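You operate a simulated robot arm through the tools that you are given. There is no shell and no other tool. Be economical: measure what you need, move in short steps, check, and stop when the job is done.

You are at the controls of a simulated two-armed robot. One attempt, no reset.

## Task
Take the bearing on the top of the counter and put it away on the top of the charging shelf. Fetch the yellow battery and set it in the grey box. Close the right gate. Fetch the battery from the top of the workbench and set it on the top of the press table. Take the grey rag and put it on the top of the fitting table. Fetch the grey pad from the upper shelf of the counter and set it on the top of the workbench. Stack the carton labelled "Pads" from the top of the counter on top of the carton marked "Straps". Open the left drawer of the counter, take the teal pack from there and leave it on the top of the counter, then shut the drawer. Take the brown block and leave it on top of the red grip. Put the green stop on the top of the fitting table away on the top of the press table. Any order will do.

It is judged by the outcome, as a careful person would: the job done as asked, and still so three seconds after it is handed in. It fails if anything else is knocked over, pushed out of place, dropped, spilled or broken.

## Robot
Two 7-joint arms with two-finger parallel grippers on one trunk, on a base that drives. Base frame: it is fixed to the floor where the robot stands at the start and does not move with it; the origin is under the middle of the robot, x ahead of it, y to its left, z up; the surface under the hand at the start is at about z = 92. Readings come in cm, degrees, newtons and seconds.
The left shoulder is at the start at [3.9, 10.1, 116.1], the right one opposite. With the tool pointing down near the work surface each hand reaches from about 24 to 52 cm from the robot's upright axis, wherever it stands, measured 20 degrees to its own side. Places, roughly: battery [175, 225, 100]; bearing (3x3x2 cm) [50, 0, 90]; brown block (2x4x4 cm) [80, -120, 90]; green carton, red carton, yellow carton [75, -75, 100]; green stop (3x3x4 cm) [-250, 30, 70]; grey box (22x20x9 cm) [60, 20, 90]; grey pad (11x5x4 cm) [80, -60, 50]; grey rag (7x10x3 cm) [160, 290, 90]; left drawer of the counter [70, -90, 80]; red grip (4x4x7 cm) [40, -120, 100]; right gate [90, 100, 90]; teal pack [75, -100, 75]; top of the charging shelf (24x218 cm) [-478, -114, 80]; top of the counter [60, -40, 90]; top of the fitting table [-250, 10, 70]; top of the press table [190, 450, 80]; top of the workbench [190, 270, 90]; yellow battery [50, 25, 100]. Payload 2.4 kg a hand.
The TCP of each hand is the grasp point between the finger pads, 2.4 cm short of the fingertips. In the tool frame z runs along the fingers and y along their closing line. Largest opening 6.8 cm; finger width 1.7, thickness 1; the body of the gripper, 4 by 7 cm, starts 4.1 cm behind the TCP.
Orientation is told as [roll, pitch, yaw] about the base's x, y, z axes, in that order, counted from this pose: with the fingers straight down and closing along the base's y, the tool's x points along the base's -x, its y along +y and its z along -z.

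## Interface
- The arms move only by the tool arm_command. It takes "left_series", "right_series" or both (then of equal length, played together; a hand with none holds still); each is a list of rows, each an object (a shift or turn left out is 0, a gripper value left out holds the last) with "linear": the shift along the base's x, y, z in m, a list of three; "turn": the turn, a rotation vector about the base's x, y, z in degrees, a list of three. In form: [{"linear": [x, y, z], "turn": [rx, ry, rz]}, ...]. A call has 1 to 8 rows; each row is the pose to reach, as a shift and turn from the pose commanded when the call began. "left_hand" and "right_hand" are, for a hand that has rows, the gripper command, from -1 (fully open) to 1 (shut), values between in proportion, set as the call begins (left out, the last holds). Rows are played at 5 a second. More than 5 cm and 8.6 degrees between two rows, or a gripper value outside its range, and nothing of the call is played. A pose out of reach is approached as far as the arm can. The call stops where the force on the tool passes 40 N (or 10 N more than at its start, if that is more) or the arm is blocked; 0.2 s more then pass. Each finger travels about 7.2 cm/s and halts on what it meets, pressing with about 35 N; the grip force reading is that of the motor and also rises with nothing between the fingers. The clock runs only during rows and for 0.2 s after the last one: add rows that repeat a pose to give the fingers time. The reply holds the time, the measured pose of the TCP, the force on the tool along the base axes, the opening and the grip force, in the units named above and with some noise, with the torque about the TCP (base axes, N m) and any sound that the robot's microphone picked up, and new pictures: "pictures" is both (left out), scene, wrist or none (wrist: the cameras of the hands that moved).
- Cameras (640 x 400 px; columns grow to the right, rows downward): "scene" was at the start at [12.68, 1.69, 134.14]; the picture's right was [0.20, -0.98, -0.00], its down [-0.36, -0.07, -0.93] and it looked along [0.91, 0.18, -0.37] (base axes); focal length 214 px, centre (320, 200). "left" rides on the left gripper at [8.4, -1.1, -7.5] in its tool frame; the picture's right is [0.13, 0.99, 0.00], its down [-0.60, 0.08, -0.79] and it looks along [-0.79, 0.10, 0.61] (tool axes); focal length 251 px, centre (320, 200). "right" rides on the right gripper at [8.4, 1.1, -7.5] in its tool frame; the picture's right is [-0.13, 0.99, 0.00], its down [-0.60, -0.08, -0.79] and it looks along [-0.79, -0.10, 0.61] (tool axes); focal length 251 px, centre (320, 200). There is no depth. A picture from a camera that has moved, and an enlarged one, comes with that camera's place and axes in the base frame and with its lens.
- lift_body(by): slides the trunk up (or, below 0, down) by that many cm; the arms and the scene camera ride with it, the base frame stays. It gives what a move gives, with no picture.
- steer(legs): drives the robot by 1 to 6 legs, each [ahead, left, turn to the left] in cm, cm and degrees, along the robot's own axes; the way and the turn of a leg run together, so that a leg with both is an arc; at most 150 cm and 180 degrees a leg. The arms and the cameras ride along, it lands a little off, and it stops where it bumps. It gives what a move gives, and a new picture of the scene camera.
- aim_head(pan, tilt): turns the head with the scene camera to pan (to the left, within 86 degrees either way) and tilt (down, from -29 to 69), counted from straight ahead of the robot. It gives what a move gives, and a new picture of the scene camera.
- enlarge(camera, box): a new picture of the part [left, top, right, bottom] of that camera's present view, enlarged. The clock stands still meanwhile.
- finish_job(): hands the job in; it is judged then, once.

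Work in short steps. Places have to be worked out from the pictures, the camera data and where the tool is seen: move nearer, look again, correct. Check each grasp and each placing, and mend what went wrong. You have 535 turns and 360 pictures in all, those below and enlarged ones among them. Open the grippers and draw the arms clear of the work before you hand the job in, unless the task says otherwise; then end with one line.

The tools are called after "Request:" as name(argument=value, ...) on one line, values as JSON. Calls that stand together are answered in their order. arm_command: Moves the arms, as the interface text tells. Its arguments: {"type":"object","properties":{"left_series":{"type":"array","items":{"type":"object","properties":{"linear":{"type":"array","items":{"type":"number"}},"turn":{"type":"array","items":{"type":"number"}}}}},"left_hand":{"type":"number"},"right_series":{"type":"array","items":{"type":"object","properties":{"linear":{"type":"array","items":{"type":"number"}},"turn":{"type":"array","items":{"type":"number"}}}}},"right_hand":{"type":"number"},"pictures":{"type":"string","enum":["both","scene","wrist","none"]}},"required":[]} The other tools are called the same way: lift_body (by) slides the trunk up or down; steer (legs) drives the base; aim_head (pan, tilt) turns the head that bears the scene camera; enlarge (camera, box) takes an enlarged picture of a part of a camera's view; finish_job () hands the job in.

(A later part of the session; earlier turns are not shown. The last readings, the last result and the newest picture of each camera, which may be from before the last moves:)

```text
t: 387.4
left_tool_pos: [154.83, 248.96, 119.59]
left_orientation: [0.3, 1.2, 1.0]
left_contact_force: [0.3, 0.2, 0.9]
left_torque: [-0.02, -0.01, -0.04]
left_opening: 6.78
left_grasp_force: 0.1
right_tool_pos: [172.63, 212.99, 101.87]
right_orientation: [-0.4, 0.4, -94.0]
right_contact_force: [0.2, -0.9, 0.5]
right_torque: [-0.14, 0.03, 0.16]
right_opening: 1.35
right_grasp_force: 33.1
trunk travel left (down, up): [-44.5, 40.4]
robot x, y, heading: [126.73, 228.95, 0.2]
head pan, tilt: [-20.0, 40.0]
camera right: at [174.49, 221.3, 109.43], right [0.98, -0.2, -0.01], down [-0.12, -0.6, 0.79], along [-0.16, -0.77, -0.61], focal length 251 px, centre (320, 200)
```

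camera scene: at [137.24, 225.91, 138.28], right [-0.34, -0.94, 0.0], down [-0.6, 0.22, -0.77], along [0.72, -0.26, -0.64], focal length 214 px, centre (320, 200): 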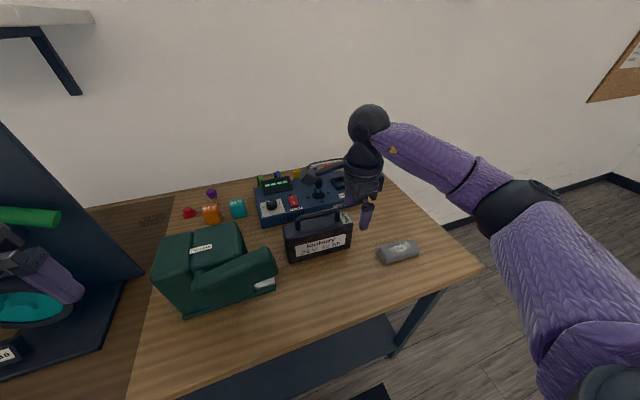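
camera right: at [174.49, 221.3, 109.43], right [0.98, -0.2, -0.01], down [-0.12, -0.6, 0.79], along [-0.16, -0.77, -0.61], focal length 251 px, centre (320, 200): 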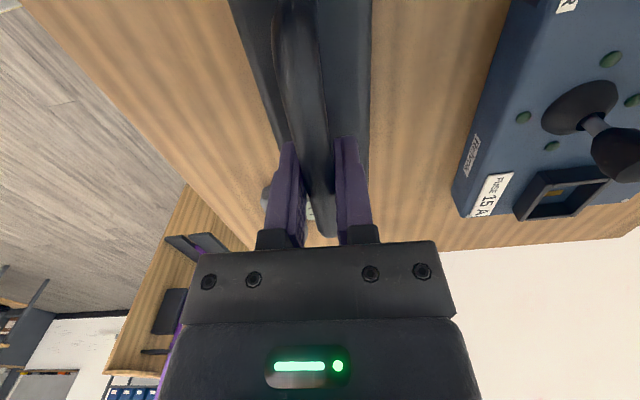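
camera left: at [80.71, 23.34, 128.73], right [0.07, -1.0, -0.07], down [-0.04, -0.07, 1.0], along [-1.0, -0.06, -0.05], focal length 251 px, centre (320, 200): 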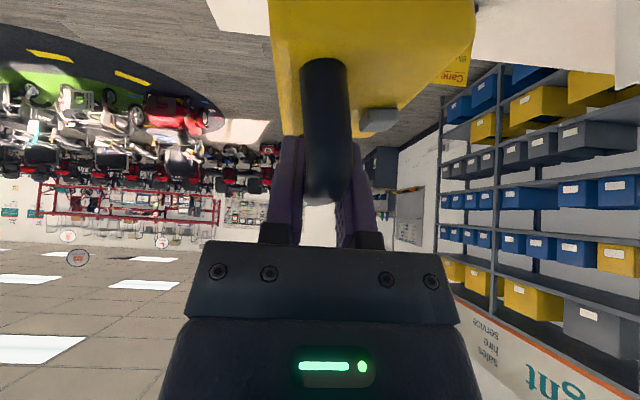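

Gripped (1.35 cm). I lift, back off from the bench and look along +y toward the press table.

Request:
lift_body(by=20)

Request:
steer(legs=[[-32, 0, 0]])

Request:
aim_head(pan=75, tilt=15)

```text
t: 389.6
left_tool_pos: [154.83, 249.04, 139.63]
left_orientation: [0.3, 1.3, 0.8]
left_contact_force: [0.2, 0.1, -1.5]
left_torque: [0.04, 0.02, 0.0]
left_opening: 6.81
left_grasp_force: 0.1
right_tool_pos: [172.95, 213.05, 122.0]
right_orientation: [-0.3, 0.3, -94.0]
right_contact_force: [0.6, 0.3, -13.2]
right_torque: [-0.07, 0.02, 0.02]
right_opening: 1.37
right_grasp_force: 33.6
trunk travel left (down, up): [-64.5, 20.5]
robot x, y, heading: [126.33, 229.07, 0.0]
head pan, tilt: [-20.0, 40.0]
```

```text
t: 391.7
left_tool_pos: [122.53, 249.03, 139.65]
left_orientation: [0.3, 1.2, 1.0]
left_contact_force: [0.3, -0.1, -0.1]
left_torque: [0.01, 0.01, 0.02]
left_opening: 6.81
left_grasp_force: 0.1
right_tool_pos: [140.76, 212.99, 122.02]
right_orientation: [-0.3, 0.2, -94.1]
right_contact_force: [-0.6, -1.3, -13.5]
right_torque: [-0.05, 0.01, 0.01]
right_opening: 1.39
right_grasp_force: 32.7
trunk travel left (down, up): [-64.5, 20.5]
robot x, y, heading: [94.44, 228.58, 0.4]
head pan, tilt: [-20.0, 40.0]
camera scene: at [103.82, 225.71, 158.32], right [-0.34, -0.94, 0.0], down [-0.6, 0.22, -0.77], along [0.72, -0.26, -0.64], focal length 214 px, centre (320, 200)
```

scene: 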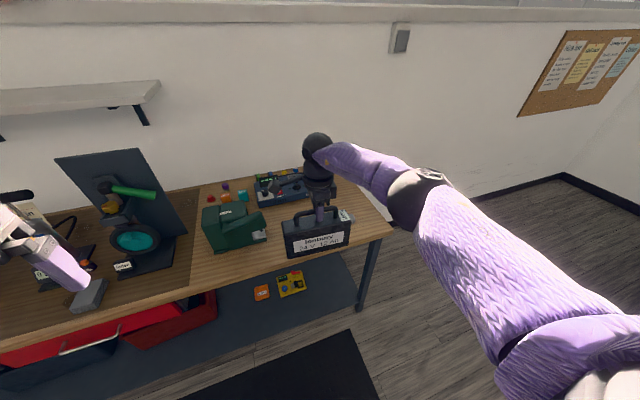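

```text
t: 393.4
left_tool_pos: [122.91, 248.94, 139.63]
left_orientation: [0.4, 1.3, 0.9]
left_contact_force: [-0.4, 0.0, 0.6]
left_torque: [0.01, 0.01, 0.0]
left_opening: 6.82
left_grasp_force: 0.2
right_tool_pos: [140.85, 213.0, 121.93]
right_orientation: [-0.3, 0.2, -94.1]
right_contact_force: [-0.4, 0.0, -12.4]
right_torque: [-0.07, -0.01, 0.01]
right_opening: 1.37
right_grasp_force: 33.9
trunk travel left (down, up): [-64.5, 20.5]
robot x, y, heading: [94.63, 228.62, -0.0]
head pan, tilt: [75.0, 15.0]
camera scene: at [98.31, 237.62, 162.28], right [0.97, -0.26, 0.0], down [-0.07, -0.25, -0.97], along [0.25, 0.93, -0.26], focal length 214 px, centre (320, 200)
```

scene: 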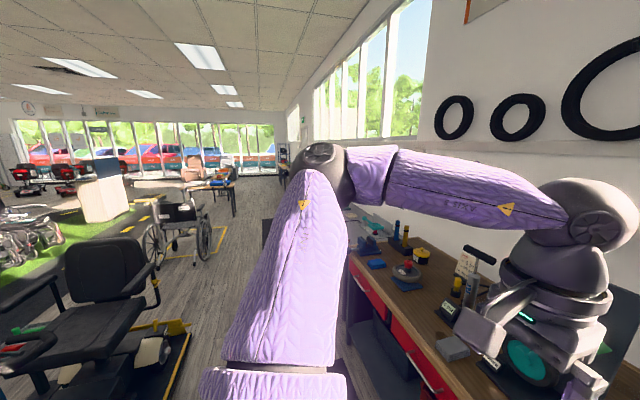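

The lane at x≈95 is clear. I drive +y about 205 cm to the press table.

Request:
steer(legs=[[-4, 0, 0], [0, 110, 0], [0, 100, 0]])

Request:
aim_head(pan=0, tilt=25)

```text
t: 404.4
left_tool_pos: [116.43, 461.28, 139.64]
left_orientation: [0.3, 1.3, 2.1]
left_contact_force: [-0.2, 0.1, -0.4]
left_torque: [0.02, 0.01, 0.03]
left_opening: 6.8
left_grasp_force: 0.1
right_tool_pos: [135.25, 425.61, 121.98]
right_orientation: [-0.3, 0.4, -93.1]
right_contact_force: [0.2, 0.5, -12.7]
right_torque: [-0.05, 0.0, 0.03]
right_opening: 1.35
right_grasp_force: 33.7
trunk travel left (down, up): [-64.5, 20.5]
robot x, y, heading: [88.55, 440.73, 0.9]
head pan, tilt: [75.0, 15.0]
camera scene: at [92.1, 449.47, 162.28], right [0.97, -0.24, 0.0], down [-0.06, -0.25, -0.97], along [0.23, 0.94, -0.26], focal length 214 px, centre (320, 200)
```

scene: 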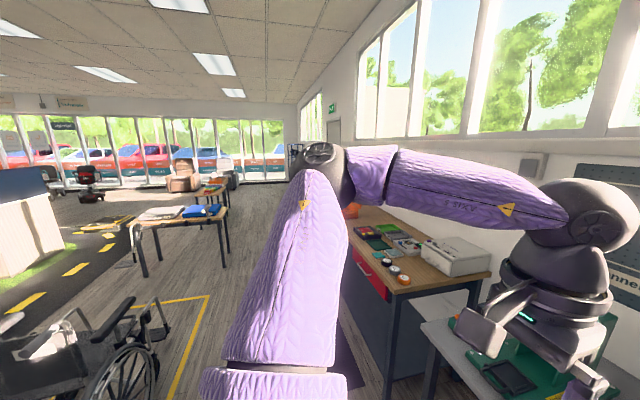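

```text
t: 405.9
left_tool_pos: [116.43, 461.22, 139.56]
left_orientation: [0.4, 1.4, 2.1]
left_contact_force: [0.6, -0.1, -0.5]
left_torque: [0.02, 0.05, 0.03]
left_opening: 6.78
left_grasp_force: 0.1
right_tool_pos: [135.16, 425.57, 122.11]
right_orientation: [-0.3, 0.3, -93.0]
right_contact_force: [0.5, -1.3, -13.5]
right_torque: [-0.05, 0.01, -0.02]
right_opening: 1.39
right_grasp_force: 33.2
trunk travel left (down, up): [-64.5, 20.5]
robot x, y, heading: [88.56, 440.73, 1.0]
head pan, tilt: [0.0, 25.0]
camera scene: at [99.09, 440.57, 160.65], right [0.02, -1.0, 0.0], down [-0.42, -0.01, -0.91], along [0.91, 0.02, -0.42], focal length 214 px, centre (320, 200)
```

scene: 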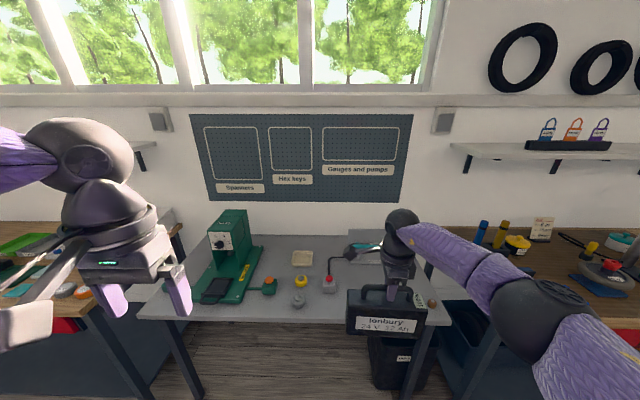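

Press table front edge at x≈157, y≈394–513. I zoom in on its right part to find a free spot.

Request:
enlarge(camera="scene", box=[180, 200, 460, 340])

```text
2.29 times, centred on (320, 270) of scene
camera zoom: at [99.09, 440.57, 160.65], right [0.02, -1.0, 0.0], down [-0.42, -0.01, -0.91], along [0.91, 0.02, -0.42], focal length 490 px, centre (320, 40)
```

zoom: 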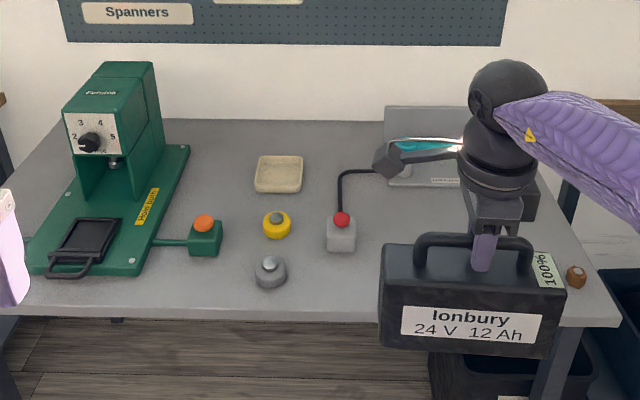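

Free area: x 160–185, y 399–432. I drive so the battery hangs over (166,415) and check with the wrist camera.

Request:
steer(legs=[[0, 0, -1], [31, -10.5, 0]])

Request:
enlarge(camera="right", box=[0, 0, 640, 400])

```text
t: 408.4
left_tool_pos: [147.92, 450.24, 139.69]
left_orientation: [0.3, 1.3, 1.0]
left_contact_force: [0.6, 0.0, -0.1]
left_torque: [0.01, 0.0, -0.02]
left_opening: 6.77
left_grasp_force: 0.2
right_tool_pos: [166.03, 414.38, 121.92]
right_orientation: [-0.2, 0.3, -94.0]
right_contact_force: [0.9, -0.5, -12.6]
right_torque: [-0.04, 0.0, 0.0]
right_opening: 1.36
right_grasp_force: 33.5
trunk travel left (down, up): [-64.5, 20.5]
robot x, y, heading: [119.71, 430.18, 0.3]
head pan, tilt: [0.0, 25.0]
camera scene: at [130.29, 429.95, 160.64], right [0.0, -1.0, 0.0], down [-0.42, 0.0, -0.91], along [0.91, 0.0, -0.42], focal length 214 px, centre (320, 200)
```

scene: 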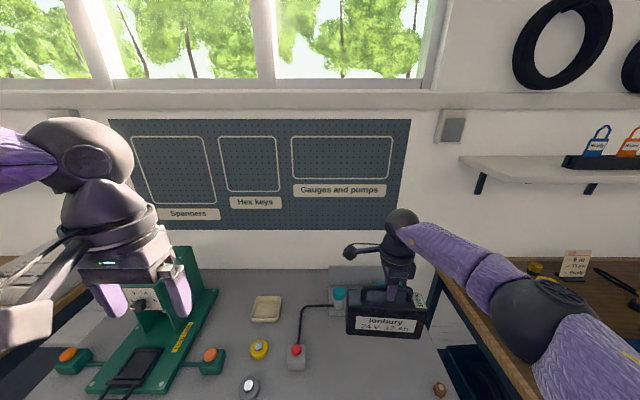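

```text
1.00 times, centred on (320, 200) of right (not enlarged: the box is as wide or as high as the picture)
camera zoom: at [167.73, 422.57, 129.44], right [0.98, -0.2, -0.01], down [-0.12, -0.6, 0.79], along [-0.16, -0.77, -0.61], focal length 251 px, centre (320, 200)
```

zoom: 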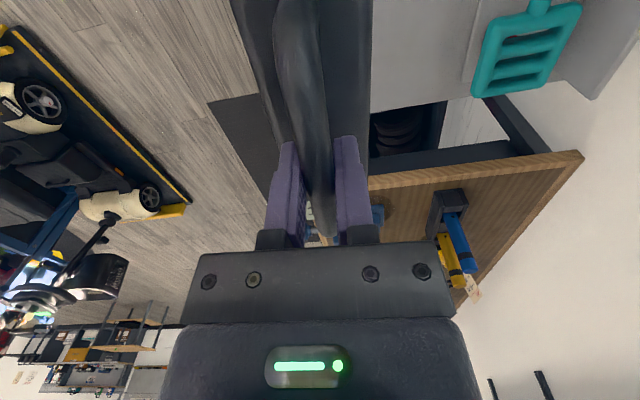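

Request:
aim_head(pan=-15, tilt=50)

```text
t: 409.3
left_tool_pos: [147.82, 450.22, 139.62]
left_orientation: [0.3, 1.4, 1.0]
left_contact_force: [-0.6, 0.5, 0.9]
left_torque: [-0.02, -0.01, -0.04]
left_opening: 6.79
left_grasp_force: 0.1
right_tool_pos: [165.95, 414.46, 122.04]
right_orientation: [-0.3, 0.4, -94.0]
right_contact_force: [0.3, 0.5, -12.7]
right_torque: [-0.06, 0.01, 0.0]
right_opening: 1.38
right_grasp_force: 33.5
trunk travel left (down, up): [-64.5, 20.5]
robot x, y, heading: [119.39, 430.02, 0.2]
head pan, tilt: [-15.0, 50.0]
camera scene: at [128.46, 427.98, 156.9], right [-0.26, -0.97, 0.0], down [-0.74, 0.2, -0.64], along [0.62, -0.16, -0.77], focal length 214 px, centre (320, 200)
```

scene: 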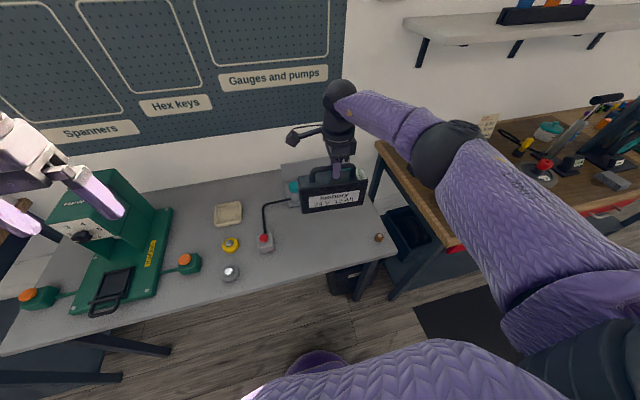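

The landing spot is free. I lower with the trunk, then gently with the arm.

Request:
lift_body(by=-24)

Request:
arm_command(right_series=[{"linear": [0, 0, -0.01]}, {"linear": [0, 0, -0.018]}, {"linear": [0, 0, -0.026]}, {"linear": [0, 0, -0.034]}, {"linear": [0, 0, -0.042]}, {"linear": [0, 0, -0.05]}], pictures="scene")

```text
t: 411.8
left_tool_pos: [147.9, 450.35, 115.76]
left_orientation: [0.3, 1.3, 0.9]
left_contact_force: [-1.4, 0.0, 0.6]
left_torque: [0.01, 0.03, -0.02]
left_opening: 6.82
left_grasp_force: 0.1
right_tool_pos: [165.81, 414.42, 98.1]
right_orientation: [-0.2, 0.2, -94.1]
right_contact_force: [0.0, 0.3, -12.6]
right_torque: [-0.06, -0.03, 0.01]
right_opening: 1.38
right_grasp_force: 34.0
trunk travel left (down, up): [-40.5, 44.4]
robot x, y, heading: [119.3, 430.32, 0.2]
head pan, tilt: [-15.0, 50.0]
```

```text
t: 413.2
left_tool_pos: [147.59, 450.38, 115.79]
left_orientation: [0.3, 1.2, 1.1]
left_contact_force: [-0.2, 0.2, -0.6]
left_torque: [-0.02, 0.0, 0.02]
left_opening: 6.81
left_grasp_force: 0.1
right_tool_pos: [165.99, 414.41, 93.32]
right_orientation: [0.1, 0.5, -94.1]
right_contact_force: [10.3, -2.9, 35.9]
right_torque: [0.05, 0.04, 0.09]
right_opening: 1.29
right_grasp_force: 33.3
trunk travel left (down, up): [-40.5, 44.4]
robot x, y, heading: [119.43, 430.01, 0.3]
head pan, tilt: [-15.0, 50.0]
camera scene: at [130.04, 428.08, 132.9], right [-0.26, -0.97, 0.0], down [-0.74, 0.2, -0.64], along [0.62, -0.16, -0.77], focal length 214 px, centre (320, 200)
```

scene: 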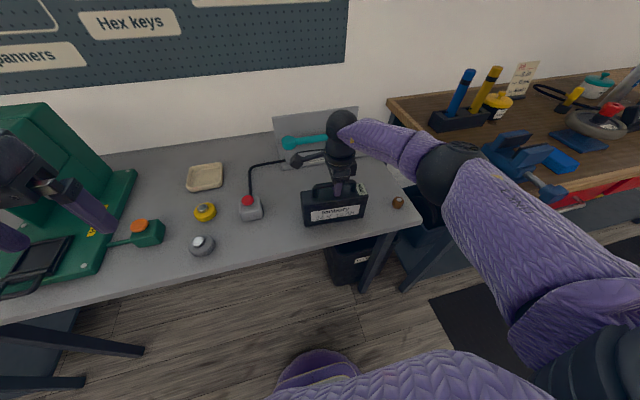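

Contact on the table. I release and rise.

Request:
arm_command(right_hand=-0.4, right_series=[{"linear": [0, 0, 0.004]}, {"linear": [0, 0, 0.004]}, {"linear": [0, 0, 0.004]}, {"linear": [0, 0, 0.04]}, {"linear": [0, 0, 0.08]}, {"linear": [0, 0, 0.12]}], pictures="scene")

```text
t: 414.6
left_tool_pos: [147.73, 450.43, 115.75]
left_orientation: [0.3, 1.2, 1.1]
left_contact_force: [-0.6, -0.5, -0.2]
left_torque: [0.02, 0.04, 0.02]
left_opening: 6.8
left_grasp_force: 0.0
right_tool_pos: [165.91, 414.53, 105.19]
right_orientation: [-0.2, 0.3, -94.1]
right_contact_force: [0.6, -1.0, 0.0]
right_torque: [0.0, 0.0, -0.01]
right_opening: 4.77
right_grasp_force: 0.0
trunk travel left (down, up): [-40.5, 44.4]
robot x, y, heading: [119.3, 430.29, 0.2]
head pan, tilt: [-15.0, 50.0]
camera scene: at [130.15, 428.03, 132.83], right [-0.26, -0.97, 0.0], down [-0.74, 0.2, -0.64], along [0.62, -0.16, -0.77], focal length 214 px, centre (320, 200)
```

scene: 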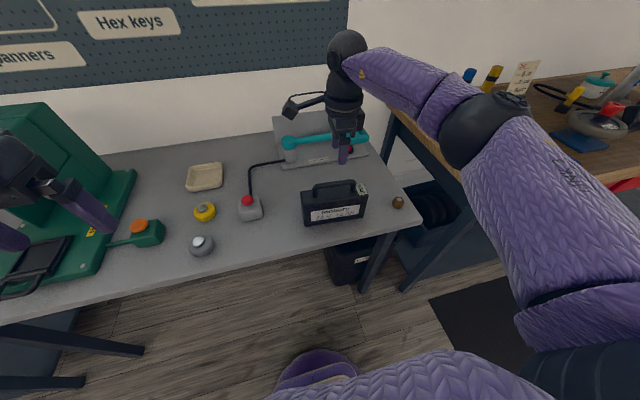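

Battery placed. I go back along the bench to the grey rag (≈(161,286)).

Request:
steer(legs=[[-34, 0, 0], [0, -80, 0], [0, -78, 0]])

Request:
aim_head(pan=10, tilt=35)

```text
t: 424.5
left_tool_pos: [114.22, 293.15, 115.57]
left_orientation: [0.3, 1.2, 0.3]
left_contact_force: [-0.6, 0.5, 0.4]
left_torque: [0.02, 0.05, -0.02]
left_opening: 6.81
left_grasp_force: 0.1
right_tool_pos: [131.93, 256.99, 105.2]
right_orientation: [-0.4, 0.4, -94.8]
right_contact_force: [0.0, 0.8, 0.2]
right_torque: [0.0, 0.0, 0.0]
right_opening: 4.75
right_grasp_force: 0.1
trunk travel left (down, up): [-40.5, 44.4]
robot x, y, heading: [85.78, 273.31, -0.6]
head pan, tilt: [-15.0, 50.0]
camera scene: at [96.36, 271.02, 132.83], right [-0.27, -0.96, 0.0], down [-0.74, 0.21, -0.64], along [0.62, -0.17, -0.77], focal length 214 px, centre (320, 200)
```

scene: 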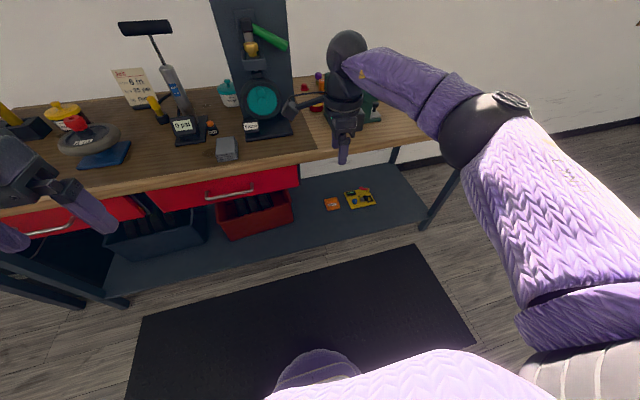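

```text
t: 425.4
left_tool_pos: [114.1, 293.12, 115.68]
left_orientation: [0.3, 1.2, 0.3]
left_contact_force: [0.1, -0.8, 0.2]
left_torque: [-0.01, -0.01, -0.01]
left_opening: 6.81
left_grasp_force: 0.0
right_tool_pos: [131.86, 257.13, 105.26]
right_orientation: [-0.3, 0.4, -94.9]
right_contact_force: [0.0, 0.1, 0.2]
right_torque: [0.0, -0.03, -0.02]
right_opening: 4.78
right_grasp_force: 0.0
trunk travel left (down, up): [-40.5, 44.4]
robot x, y, heading: [85.9, 273.43, -0.6]
head pan, tilt: [10.0, 35.0]
camera scene: at [97.63, 274.55, 135.0], right [0.16, -0.99, 0.0], down [-0.57, -0.09, -0.82], along [0.81, 0.13, -0.57], focal length 214 px, centre (320, 200)
```

scene: 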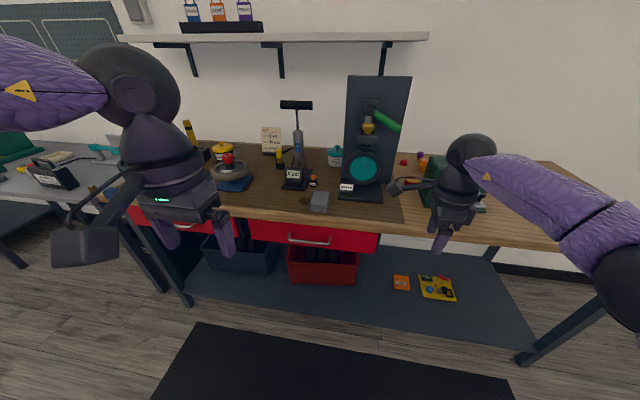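

Request:
enlarge(camera="scene", box=[260, 150, 400, 250])

```text
4.00 times, centred on (330, 200) of scene
camera zoom: at [97.63, 274.55, 135.0], right [0.16, -0.99, 0.0], down [-0.57, -0.09, -0.82], along [0.81, 0.13, -0.57], focal length 858 px, centre (280, 200)
```

zoom: 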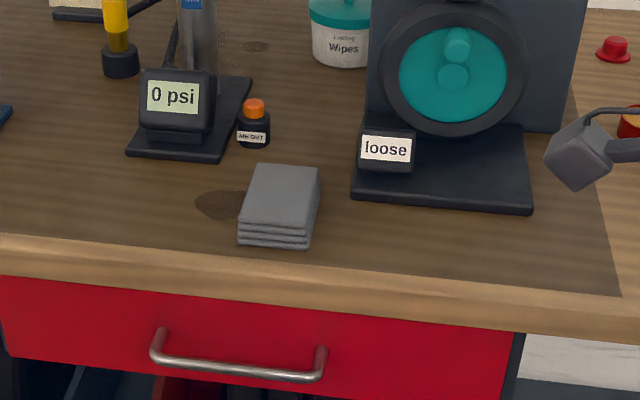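

Rag: x≈157.7–166.8, y≈281.7–288.1 (≈6.3 wide, 3 high). First I tuck the right hand back and bring its yaw toward neutral.

Request:
arm_command(right_series=[{"linear": [-0.025, -0.01, 0.02], "turn": [0, 0, 8]}, {"linear": [-0.05, -0.02, 0.04], "turn": [0, 0, 16]}, {"linear": [-0.075, -0.03, 0.06], "turn": [0, 0, 24]}, {"linear": [-0.1, -0.04, 0.08], "turn": [0, 0, 32]}, {"linear": [-0.125, -0.05, 0.1], "turn": [0, 0, 40]}, {"linear": [-0.15, -0.06, 0.12], "turn": [0, 0, 48]}, {"linear": [-0.16, -0.07, 0.14], "turn": [0, 0, 56]}], pictures="none")

Request:
steer(legs=[[33, -2, 0.6]])

Request:
arm_command(left_series=[{"linear": [0.03, -0.015, 0]}, {"linear": [0.06, -0.03, 0]}, {"linear": [0.09, -0.045, 0]}, {"linear": [0.12, -0.06, 0]}, {"linear": [0.14, -0.065, -0.03]}, {"linear": [0.145, -0.065, -0.07]}], pictures="wrist")

```text
t: 426.9
left_tool_pos: [114.18, 293.19, 115.66]
left_orientation: [0.3, 1.3, 0.3]
left_contact_force: [-0.1, 0.4, -0.4]
left_torque: [-0.02, -0.04, -0.01]
left_opening: 6.8
left_grasp_force: 0.1
right_tool_pos: [115.72, 250.05, 119.34]
right_orientation: [-0.2, 0.3, -38.5]
right_contact_force: [-0.4, 0.3, -0.3]
right_torque: [-0.01, 0.03, -0.02]
right_opening: 4.76
right_grasp_force: 0.1
trunk travel left (down, up): [-40.5, 44.4]
robot x, y, heading: [85.8, 273.63, -0.8]
head pan, tilt: [10.0, 35.0]
```

```text
t: 429.1
left_tool_pos: [147.13, 290.97, 115.75]
left_orientation: [0.3, 1.2, 0.4]
left_contact_force: [-0.4, -0.4, 0.2]
left_torque: [0.01, -0.02, 0.03]
left_opening: 6.8
left_grasp_force: 0.1
right_tool_pos: [148.81, 247.74, 119.32]
right_orientation: [-0.3, 0.3, -38.7]
right_contact_force: [-0.5, -0.1, 0.2]
right_torque: [0.01, 0.0, 0.0]
right_opening: 4.76
right_grasp_force: 0.0
trunk travel left (down, up): [-40.5, 44.4]
robot x, y, heading: [118.48, 271.27, -0.5]
head pan, tilt: [10.0, 35.0]
camera scene: at [130.68, 272.3, 135.0], right [0.17, -0.99, 0.0], down [-0.57, -0.09, -0.82], along [0.81, 0.14, -0.57], focal length 214 px, centre (320, 200)
```

scene: 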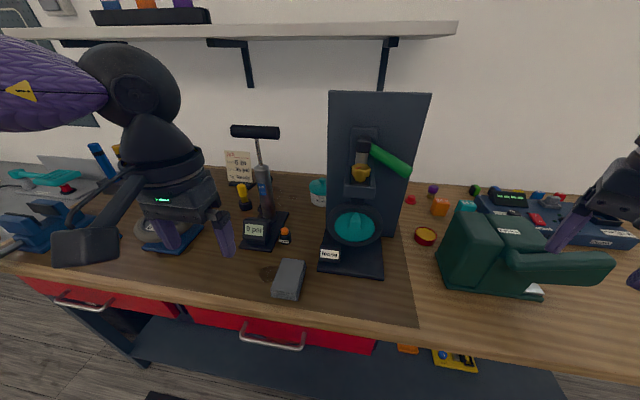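

```text
t: 430.5
left_tool_pos: [160.79, 285.13, 108.71]
left_orientation: [0.2, 1.1, 0.4]
left_contact_force: [0.0, 0.8, -0.3]
left_torque: [-0.01, -0.01, -0.03]
left_opening: 6.82
left_grasp_force: 0.0
left hand out of reach, approached as far as the arm can: row 5, 6
right_tool_pos: [148.84, 247.82, 119.37]
right_orientation: [-0.2, 0.2, -38.6]
right_contact_force: [-0.1, -0.5, 0.1]
right_torque: [0.01, -0.01, -0.04]
right_opening: 4.76
right_grasp_force: 0.1
trunk travel left (down, up): [-40.5, 44.4]
robot x, y, heading: [119.0, 271.14, -0.4]
head pan, tilt: [10.0, 35.0]
camera left: at [152.62, 284.08, 116.32], right [-0.14, 0.99, 0.01], down [0.62, 0.08, 0.78], along [0.77, 0.11, -0.62], focal length 251 px, centre (320, 200)
```

left: 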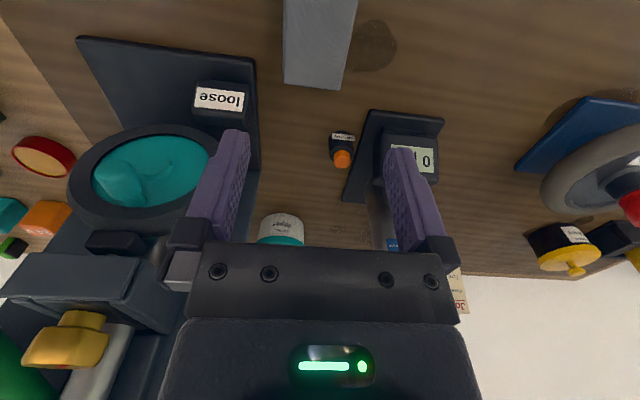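

I lower the trunk 10 cm and look at the rag between the fingers.

Request:
lift_body(by=-10)

Request:
enlarge(camera="left", box=[160, 0, 480, 200])

```text
t: 431.9
left_tool_pos: [160.42, 285.33, 98.67]
left_orientation: [0.3, 1.2, 0.3]
left_contact_force: [-0.1, 0.3, -0.3]
left_torque: [-0.01, -0.02, 0.0]
left_opening: 6.8
left_grasp_force: 0.1
right_tool_pos: [148.84, 247.79, 109.4]
right_orientation: [-0.3, 0.4, -38.7]
right_contact_force: [1.2, 0.4, 0.2]
right_torque: [0.01, 0.0, -0.01]
right_opening: 4.77
right_grasp_force: 0.0
trunk travel left (down, up): [-30.5, 54.4]
robot x, y, heading: [118.78, 271.13, -0.3]
head pan, tilt: [10.0, 35.0]
```

```text
2.00 times, centred on (320, 100) of left
camera zoom: at [152.44, 284.13, 106.36], right [-0.13, 0.99, 0.01], down [0.62, 0.08, 0.78], along [0.77, 0.11, -0.62], focal length 503 px, centre (320, 400)
```

zoom: 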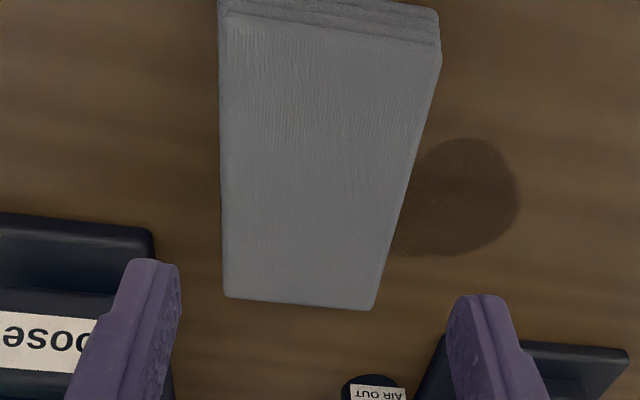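

Rag is ≈6 cm wide, centred at y≈285.2: fits the 6.8 cm opening. I lower around it.

Request:
lift_body(by=-5.5)

Request:
enlarge(camera="left", box=[120, 0, 520, 250])

```text
t: 432.8
left_tool_pos: [160.45, 285.29, 93.18]
left_orientation: [0.3, 1.3, 0.3]
left_contact_force: [-0.6, 0.7, 0.3]
left_torque: [-0.01, -0.01, 0.0]
left_opening: 6.79
left_grasp_force: 0.0
right_tool_pos: [148.87, 247.8, 103.82]
right_orientation: [-0.1, 0.3, -38.7]
right_contact_force: [-0.6, -0.5, 0.3]
right_torque: [0.02, 0.0, 0.02]
right_opening: 4.79
right_grasp_force: 0.2
trunk travel left (down, up): [-25.0, 59.9]
robot x, y, heading: [118.83, 270.92, -0.4]
head pan, tilt: [10.0, 35.0]
```

```text
1.60 times, centred on (320, 125) of left
camera zoom: at [152.45, 284.15, 100.8], right [-0.14, 0.99, 0.01], down [0.62, 0.08, 0.78], along [0.77, 0.11, -0.63], focal length 402 px, centre (320, 320)
```

zoom: 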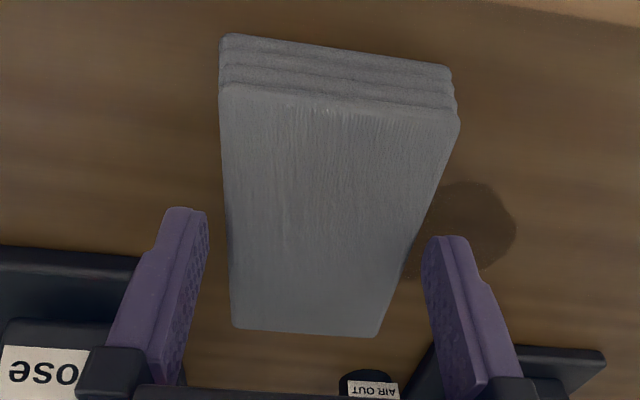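

Request:
arm_command(left_series=[{"linear": [0.006, 0.0015, 0]}], pictures="none")

Request:
lift_body(by=-2.3)

Request:
arm_command(left_hand=1, left_series=[{}, {}, {}, {}], pictures="wrist")

```text
t: 433.2
left_tool_pos: [161.13, 285.43, 93.3]
left_orientation: [0.3, 1.2, 0.3]
left_contact_force: [-0.2, 0.0, 0.1]
left_torque: [0.02, 0.03, -0.01]
left_opening: 6.8
left_grasp_force: 0.0
right_tool_pos: [148.81, 247.74, 103.79]
right_orientation: [-0.2, 0.2, -38.7]
right_contact_force: [0.2, -0.3, 0.5]
right_torque: [-0.01, -0.02, -0.01]
right_opening: 4.75
right_grasp_force: 0.1
trunk travel left (down, up): [-25.0, 59.9]
robot x, y, heading: [118.72, 271.03, -0.6]
head pan, tilt: [10.0, 35.0]
```

```text
t: 433.9
left_tool_pos: [161.04, 285.49, 90.79]
left_orientation: [0.3, 1.2, 0.3]
left_contact_force: [-0.9, -0.5, -0.3]
left_torque: [0.03, -0.04, -0.02]
left_opening: 6.81
left_grasp_force: 0.1
right_tool_pos: [148.89, 247.86, 101.48]
right_orientation: [-0.3, 0.3, -38.6]
right_contact_force: [-0.4, 0.3, 0.0]
right_torque: [-0.01, -0.03, -0.03]
right_opening: 4.75
right_grasp_force: 0.1
trunk travel left (down, up): [-22.7, 62.2]
robot x, y, heading: [119.33, 271.09, -0.5]
head pan, tilt: [10.0, 35.0]
```

```text
t: 434.9
left_tool_pos: [161.08, 285.44, 90.86]
left_orientation: [0.3, 1.2, 0.3]
left_contact_force: [0.4, 1.3, 3.4]
left_torque: [0.02, -0.01, 0.0]
left_opening: 6.41
left_grasp_force: 35.0
right_tool_pos: [148.86, 247.76, 101.59]
right_orientation: [-0.2, 0.3, -38.8]
right_contact_force: [-0.5, -0.2, -0.6]
right_torque: [-0.03, 0.02, -0.01]
right_opening: 4.77
right_grasp_force: 0.0
trunk travel left (down, up): [-22.7, 62.2]
robot x, y, heading: [118.69, 270.88, -0.4]
head pan, tilt: [10.0, 35.0]
camera left: at [153.05, 284.29, 98.55], right [-0.14, 0.99, 0.01], down [0.62, 0.08, 0.78], along [0.77, 0.11, -0.62], focal length 251 px, centre (320, 200)
```

left: 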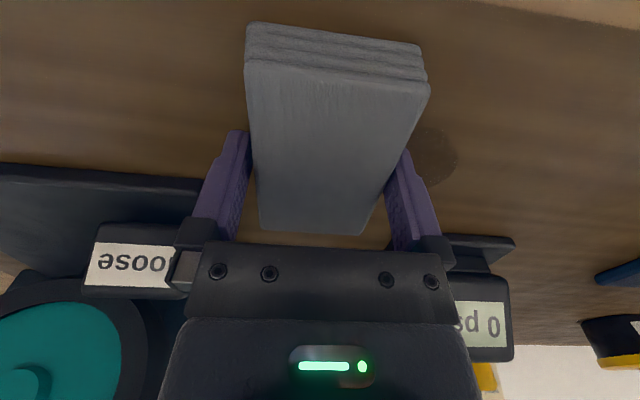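

Gripped (6.4 cm). Lift with the trunk and check.

Request:
lift_body(by=25)

Request:
steer(legs=[[-30, 0, 0]])

```text
t: 437.5
left_tool_pos: [160.59, 285.57, 117.11]
left_orientation: [0.2, -0.6, 0.2]
left_contact_force: [-0.6, -1.2, -1.1]
left_torque: [-0.01, 0.0, 0.01]
left_opening: 6.39
left_grasp_force: 35.3
right_tool_pos: [148.83, 247.78, 126.6]
right_orientation: [-0.3, 0.3, -38.7]
right_contact_force: [-0.5, -0.1, 0.1]
right_torque: [-0.03, 0.01, 0.0]
right_opening: 4.76
right_grasp_force: 0.0
trunk travel left (down, up): [-47.7, 37.2]
robot x, y, heading: [118.63, 271.11, -0.7]
head pan, tilt: [10.0, 35.0]
```

```text
t: 439.5
left_tool_pos: [130.74, 285.6, 117.21]
left_orientation: [0.2, -0.7, 0.2]
left_contact_force: [0.9, 0.1, 0.6]
left_torque: [0.02, -0.02, -0.04]
left_opening: 6.43
left_grasp_force: 35.5
right_tool_pos: [118.93, 248.02, 126.55]
right_orientation: [-0.1, 0.3, -38.9]
right_contact_force: [0.4, 0.4, 0.6]
right_torque: [-0.02, -0.03, -0.01]
right_opening: 4.77
right_grasp_force: 0.1
trunk travel left (down, up): [-47.7, 37.2]
robot x, y, heading: [89.11, 271.33, -0.6]
head pan, tilt: [10.0, 35.0]
camera scene: at [99.92, 272.57, 142.25], right [0.16, -0.99, 0.0], down [-0.57, -0.09, -0.82], along [0.81, 0.13, -0.57], focal length 214 px, centre (320, 200)
```

scene: 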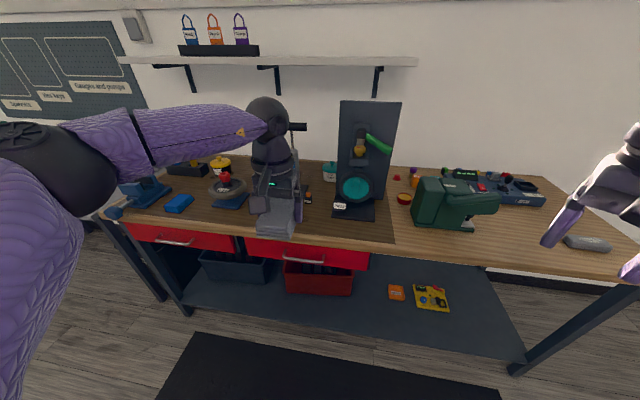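

Rag held. Now to the counter's front for the block: I drive there.

Request:
steer(legs=[[-60, -61, 0.6], [-60, -61, 0], [0, -110, 0], [0, -95, 0]])

Request:
aim_head(pan=-10, tilt=40)

```text
t: 458.0
left_tool_pos: [20.8, -42.17, 117.16]
left_orientation: [0.1, -0.6, 3.5]
left_contact_force: [0.3, -0.3, -0.6]
left_torque: [0.03, -0.03, 0.01]
left_opening: 6.38
left_grasp_force: 34.6
right_tool_pos: [11.3, -80.52, 126.53]
right_orientation: [-0.2, 0.4, -35.4]
right_contact_force: [0.3, -0.6, -0.2]
right_torque: [0.02, 0.01, -0.01]
right_opening: 4.76
right_grasp_force: 0.0
trunk travel left (down, up): [-47.7, 37.2]
robot x, y, heading: [-20.19, -59.08, 2.7]
head pan, tilt: [10.0, 35.0]
camera scene: at [-9.19, -57.1, 142.24], right [0.22, -0.98, 0.0], down [-0.56, -0.13, -0.82], along [0.8, 0.18, -0.57], focal length 214 px, centre (320, 200)
```

scene: 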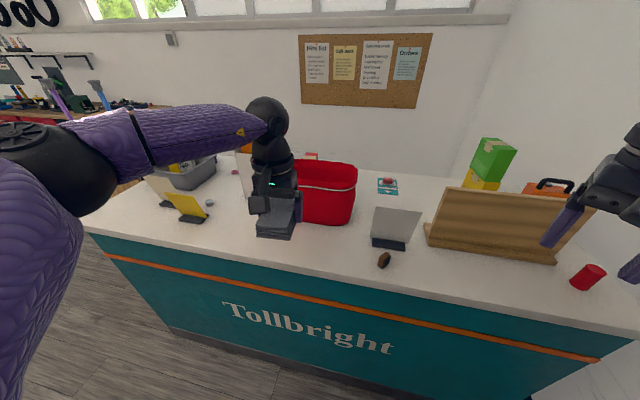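

```text
t: 458.9
left_tool_pos: [20.85, -42.08, 117.16]
left_orientation: [0.2, -0.6, 3.6]
left_contact_force: [-0.6, -0.5, -0.3]
left_torque: [0.02, -0.01, 0.0]
left_opening: 6.42
left_grasp_force: 35.3
right_tool_pos: [11.23, -80.43, 126.54]
right_orientation: [-0.1, 0.3, -35.5]
right_contact_force: [0.4, 0.4, 1.0]
right_torque: [-0.01, -0.02, 0.03]
right_opening: 4.76
right_grasp_force: 0.2
trunk travel left (down, up): [-47.7, 37.2]
robot x, y, heading: [-19.92, -58.75, 2.5]
head pan, tilt: [-10.0, 40.0]
camera scene: at [-9.34, -60.08, 141.49], right [-0.13, -0.99, 0.0], down [-0.64, 0.08, -0.77], along [0.76, -0.1, -0.64], focal length 214 px, centre (320, 200)
```

scene: 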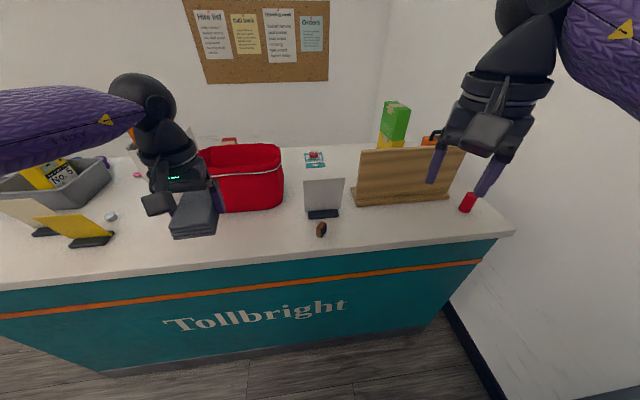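

Block is at (32.8,-65.4) as left. I position the robot and right hand over it (raising the rag hand).

Request:
steer(legs=[[13, 7.5, -2.5]])

Request:
arm_command(right_hand=-0.2, right_series=[{"linear": [0.02, 0.018, -0.03]}, {"linear": [0.04, 0.036, -0.06]}, {"linear": [0.06, 0.055, -0.09]}, {"linear": [0.085, 0.072, -0.11]}], left_series=[{"linear": [-0.02, 0, 0.03]}, {"linear": [-0.04, 0, 0.06]}, {"linear": [-0.06, 0, 0.09]}, {"linear": [-0.08, 0, 0.11]}], pictures="wrist")

```text
t: 460.2
left_tool_pos: [34.48, -36.23, 117.15]
left_orientation: [0.2, -0.6, 1.0]
left_contact_force: [0.4, 0.3, 0.2]
left_torque: [0.0, 0.01, 0.02]
left_opening: 6.41
left_grasp_force: 35.3
right_tool_pos: [22.94, -73.98, 126.56]
right_orientation: [-0.3, 0.4, -38.3]
right_contact_force: [1.2, -0.3, 0.4]
right_torque: [0.0, 0.0, -0.02]
right_opening: 4.77
right_grasp_force: 0.0
trunk travel left (down, up): [-47.7, 37.2]
robot x, y, heading: [-7.63, -51.24, 0.1]
head pan, tilt: [-10.0, 40.0]
camera scene: at [3.4, -52.65, 141.48], right [-0.17, -0.98, 0.0], down [-0.63, 0.11, -0.77], along [0.75, -0.13, -0.64], focal length 214 px, centre (320, 200)
```

scene: 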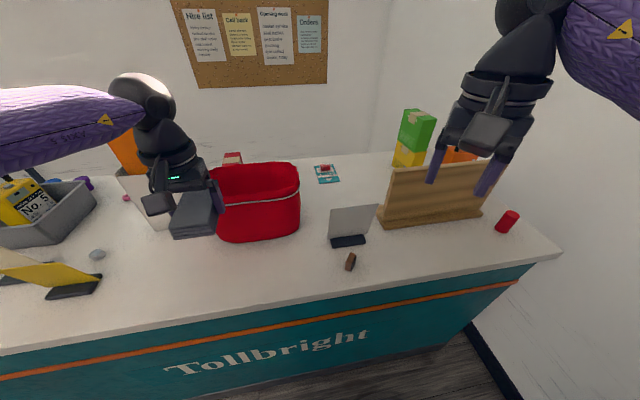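

```text
t: 461.2
left_tool_pos: [26.23, -36.27, 128.1]
left_orientation: [0.2, -0.6, 0.8]
left_contact_force: [-0.1, 0.7, 0.1]
left_torque: [0.01, 0.0, -0.01]
left_opening: 6.39
left_grasp_force: 34.6
right_tool_pos: [31.45, -66.96, 115.44]
right_orientation: [-0.2, 0.3, -38.2]
right_contact_force: [0.6, -0.7, -0.7]
right_torque: [0.0, -0.01, 0.01]
right_opening: 4.1
right_grasp_force: 0.0
trunk travel left (down, up): [-47.7, 37.2]
robot x, y, heading: [-7.35, -50.94, -0.0]
head pan, tilt: [-10.0, 40.0]
camera right: at [25.51, -60.93, 122.91], right [0.71, 0.7, 0.0], down [0.43, -0.44, 0.79], along [0.55, -0.57, -0.61], focal length 251 px, centre (320, 200)
camera left: at [17.97, -37.49, 135.43], right [-0.14, 0.99, 0.0], down [0.59, 0.08, 0.8], along [0.79, 0.12, -0.6], focal length 251 px, centre (320, 200)
```

right: 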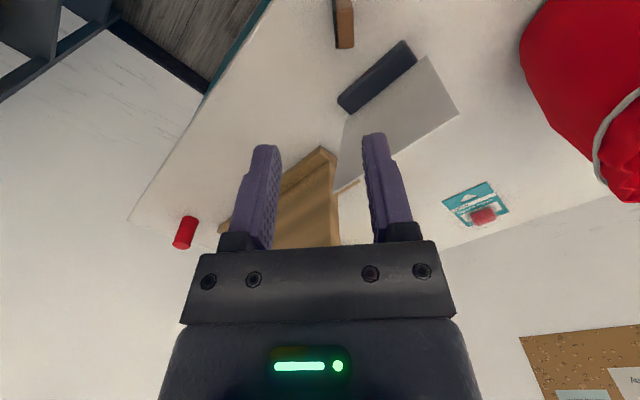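
left: 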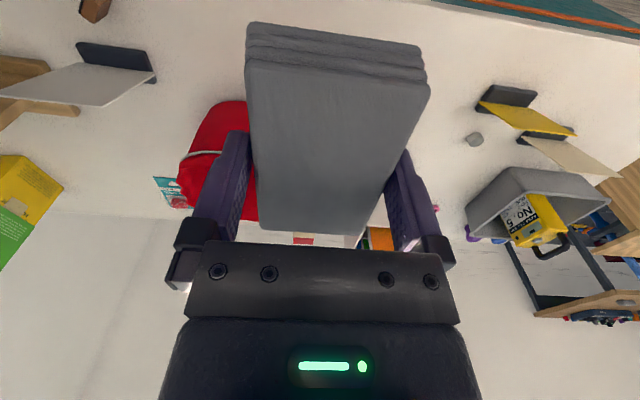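

Block ≈(33,-65.6). I adjust and lower 15 cm by trunk.

Request:
arm_command(right_series=[{"linear": [0.015, 0.014, 0]}], pictures="none")

Request:
lift_body(by=-15)

Request:
enlarge(camera="right", box=[160, 50, 480, 250])

```text
t: 461.6
left_tool_pos: [26.29, -36.16, 127.92]
left_orientation: [0.2, -0.6, 0.9]
left_contact_force: [0.2, 0.4, -0.5]
left_torque: [-0.04, 0.02, 0.01]
left_opening: 6.43
left_grasp_force: 34.7
right_tool_pos: [32.97, -65.44, 115.61]
right_orientation: [-0.3, 0.3, -38.2]
right_contact_force: [0.2, 0.6, 0.2]
right_torque: [0.01, -0.01, 0.01]
right_opening: 4.09
right_grasp_force: 0.1
trunk travel left (down, up): [-47.7, 37.2]
robot x, y, heading: [-7.55, -51.19, -0.0]
head pan, tilt: [-10.0, 40.0]
```

```text
t: 463.4
left_tool_pos: [26.2, -36.28, 113.17]
left_orientation: [0.2, -0.6, 0.9]
left_contact_force: [0.5, -0.6, -1.0]
left_torque: [0.02, 0.0, -0.01]
left_opening: 6.4
left_grasp_force: 34.8
right_tool_pos: [32.84, -65.35, 100.51]
right_orientation: [-0.3, 0.2, -38.2]
right_contact_force: [1.1, 0.1, 0.1]
right_torque: [-0.02, -0.01, 0.03]
right_opening: 4.09
right_grasp_force: 0.0
trunk travel left (down, up): [-32.7, 52.2]
robot x, y, heading: [-7.32, -51.1, -0.1]
head pan, tilt: [-10.0, 40.0]
```

```text
2.00 times, centred on (320, 150) of right
camera zoom: at [27.02, -59.43, 108.02], right [0.71, 0.7, 0.0], down [0.43, -0.44, 0.79], along [0.55, -0.57, -0.61], focal length 503 px, centre (320, 300)
```

zoom: 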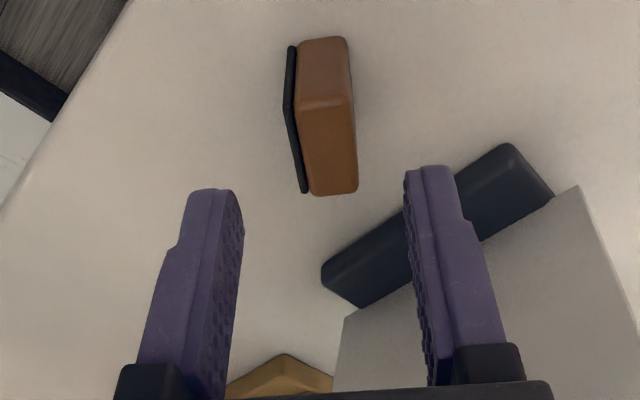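

Centered. Lower 5.5 cm and close.

Request:
lift_body(by=-5.5)

Request:
arm_command(right_hand=1, right_series=[{}, {}, {}, {}], pictures="wrist")

```text
t: 464.3
left_tool_pos: [26.34, -36.24, 107.78]
left_orientation: [0.2, -0.6, 0.9]
left_contact_force: [-0.2, 0.9, -0.6]
left_torque: [-0.02, 0.04, -0.01]
left_opening: 6.42
left_grasp_force: 34.8
right_tool_pos: [33.0, -65.42, 95.04]
right_orientation: [-0.2, 0.3, -38.2]
right_contact_force: [-0.5, -0.7, 0.2]
right_torque: [0.0, 0.01, 0.01]
right_opening: 4.09
right_grasp_force: 0.1
trunk travel left (down, up): [-27.2, 57.7]
robot x, y, heading: [-7.48, -51.13, 0.0]
head pan, tilt: [-10.0, 40.0]
```

```text
t: 465.3
left_tool_pos: [26.22, -36.18, 107.68]
left_orientation: [0.2, -0.7, 0.9]
left_contact_force: [-0.1, 0.5, -0.8]
left_torque: [-0.01, 0.0, 0.0]
left_opening: 6.41
left_grasp_force: 34.8
right_tool_pos: [33.0, -65.4, 94.89]
right_orientation: [-0.2, 0.3, -38.3]
right_contact_force: [0.4, -0.1, 2.8]
right_torque: [-0.02, -0.09, 0.0]
right_opening: 1.81
right_grasp_force: 35.1
trunk travel left (down, up): [-27.2, 57.7]
robot x, y, heading: [-7.41, -51.22, -0.2]
head pan, tilt: [-10.0, 40.0]
camera right: at [27.03, -59.42, 102.5], right [0.71, 0.7, 0.0], down [0.43, -0.44, 0.79], along [0.55, -0.57, -0.61], focal length 251 px, centre (320, 200)
```

right: 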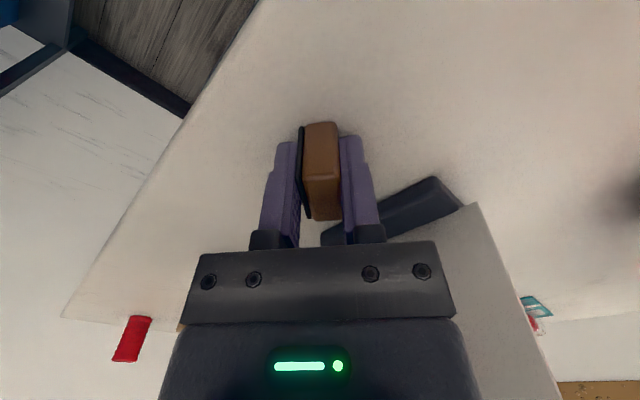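

Gripped. I lift and drive to bring the right hand over the red grip.

Request:
lift_body(by=24)

Request:
steer(legs=[[0, 0, -21], [22, -29, 0]])

Request:
enlarge(camera="right", box=[0, 0, 640, 400])

```text
t: 467.8
left_tool_pos: [26.22, -36.19, 131.67]
left_orientation: [0.2, -0.7, 0.9]
left_contact_force: [-0.3, 0.2, -1.1]
left_torque: [0.0, 0.0, -0.01]
left_opening: 6.44
left_grasp_force: 35.0
right_tool_pos: [33.0, -65.46, 119.04]
right_orientation: [-0.3, 0.3, -38.2]
right_contact_force: [0.0, 0.4, -0.1]
right_torque: [0.01, 0.0, 0.05]
right_opening: 1.82
right_grasp_force: 34.7
trunk travel left (down, up): [-51.2, 33.7]
robot x, y, heading: [-7.23, -50.68, -0.1]
head pan, tilt: [-10.0, 40.0]
```

```text
t: 471.3
left_tool_pos: [40.05, -84.75, 131.6]
left_orientation: [0.3, -0.6, -19.8]
left_contact_force: [-0.1, -0.6, -1.0]
left_torque: [0.0, 0.0, 0.0]
left_opening: 6.4
left_grasp_force: 35.2
right_tool_pos: [35.86, -114.55, 119.02]
right_orientation: [-0.2, 0.4, -58.9]
right_contact_force: [0.9, -0.1, -0.1]
right_torque: [0.0, 0.0, 0.0]
right_opening: 1.79
right_grasp_force: 35.3
trunk travel left (down, up): [-51.2, 33.7]
robot x, y, heading: [3.33, -86.86, -20.8]
head pan, tilt: [-10.0, 40.0]
camera scene: at [12.51, -91.97, 145.0], right [-0.51, -0.86, 0.0], down [-0.55, 0.33, -0.77], along [0.66, -0.39, -0.64], focal length 214 px, centre (320, 200)
```

scene: 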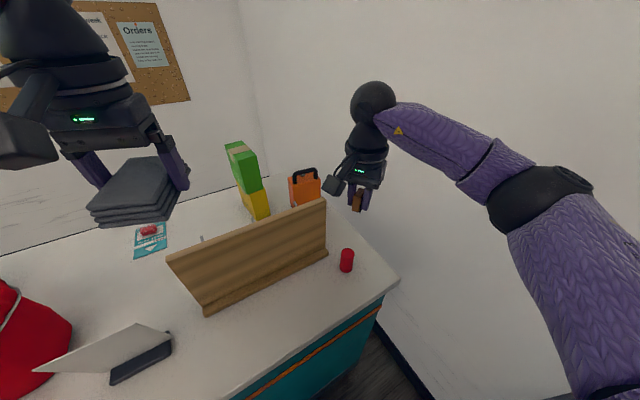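

```text
1.00 times, centred on (320, 200) of right (not enlarged: the box is as wide or as high as the picture)
camera zoom: at [32.58, -106.78, 126.47], right [0.92, 0.4, 0.0], down [0.25, -0.56, 0.79], along [0.31, -0.72, -0.61], focal length 251 px, centre (320, 200)
```

zoom: 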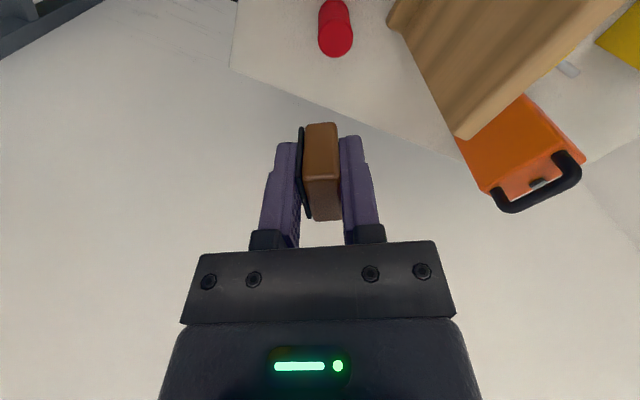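

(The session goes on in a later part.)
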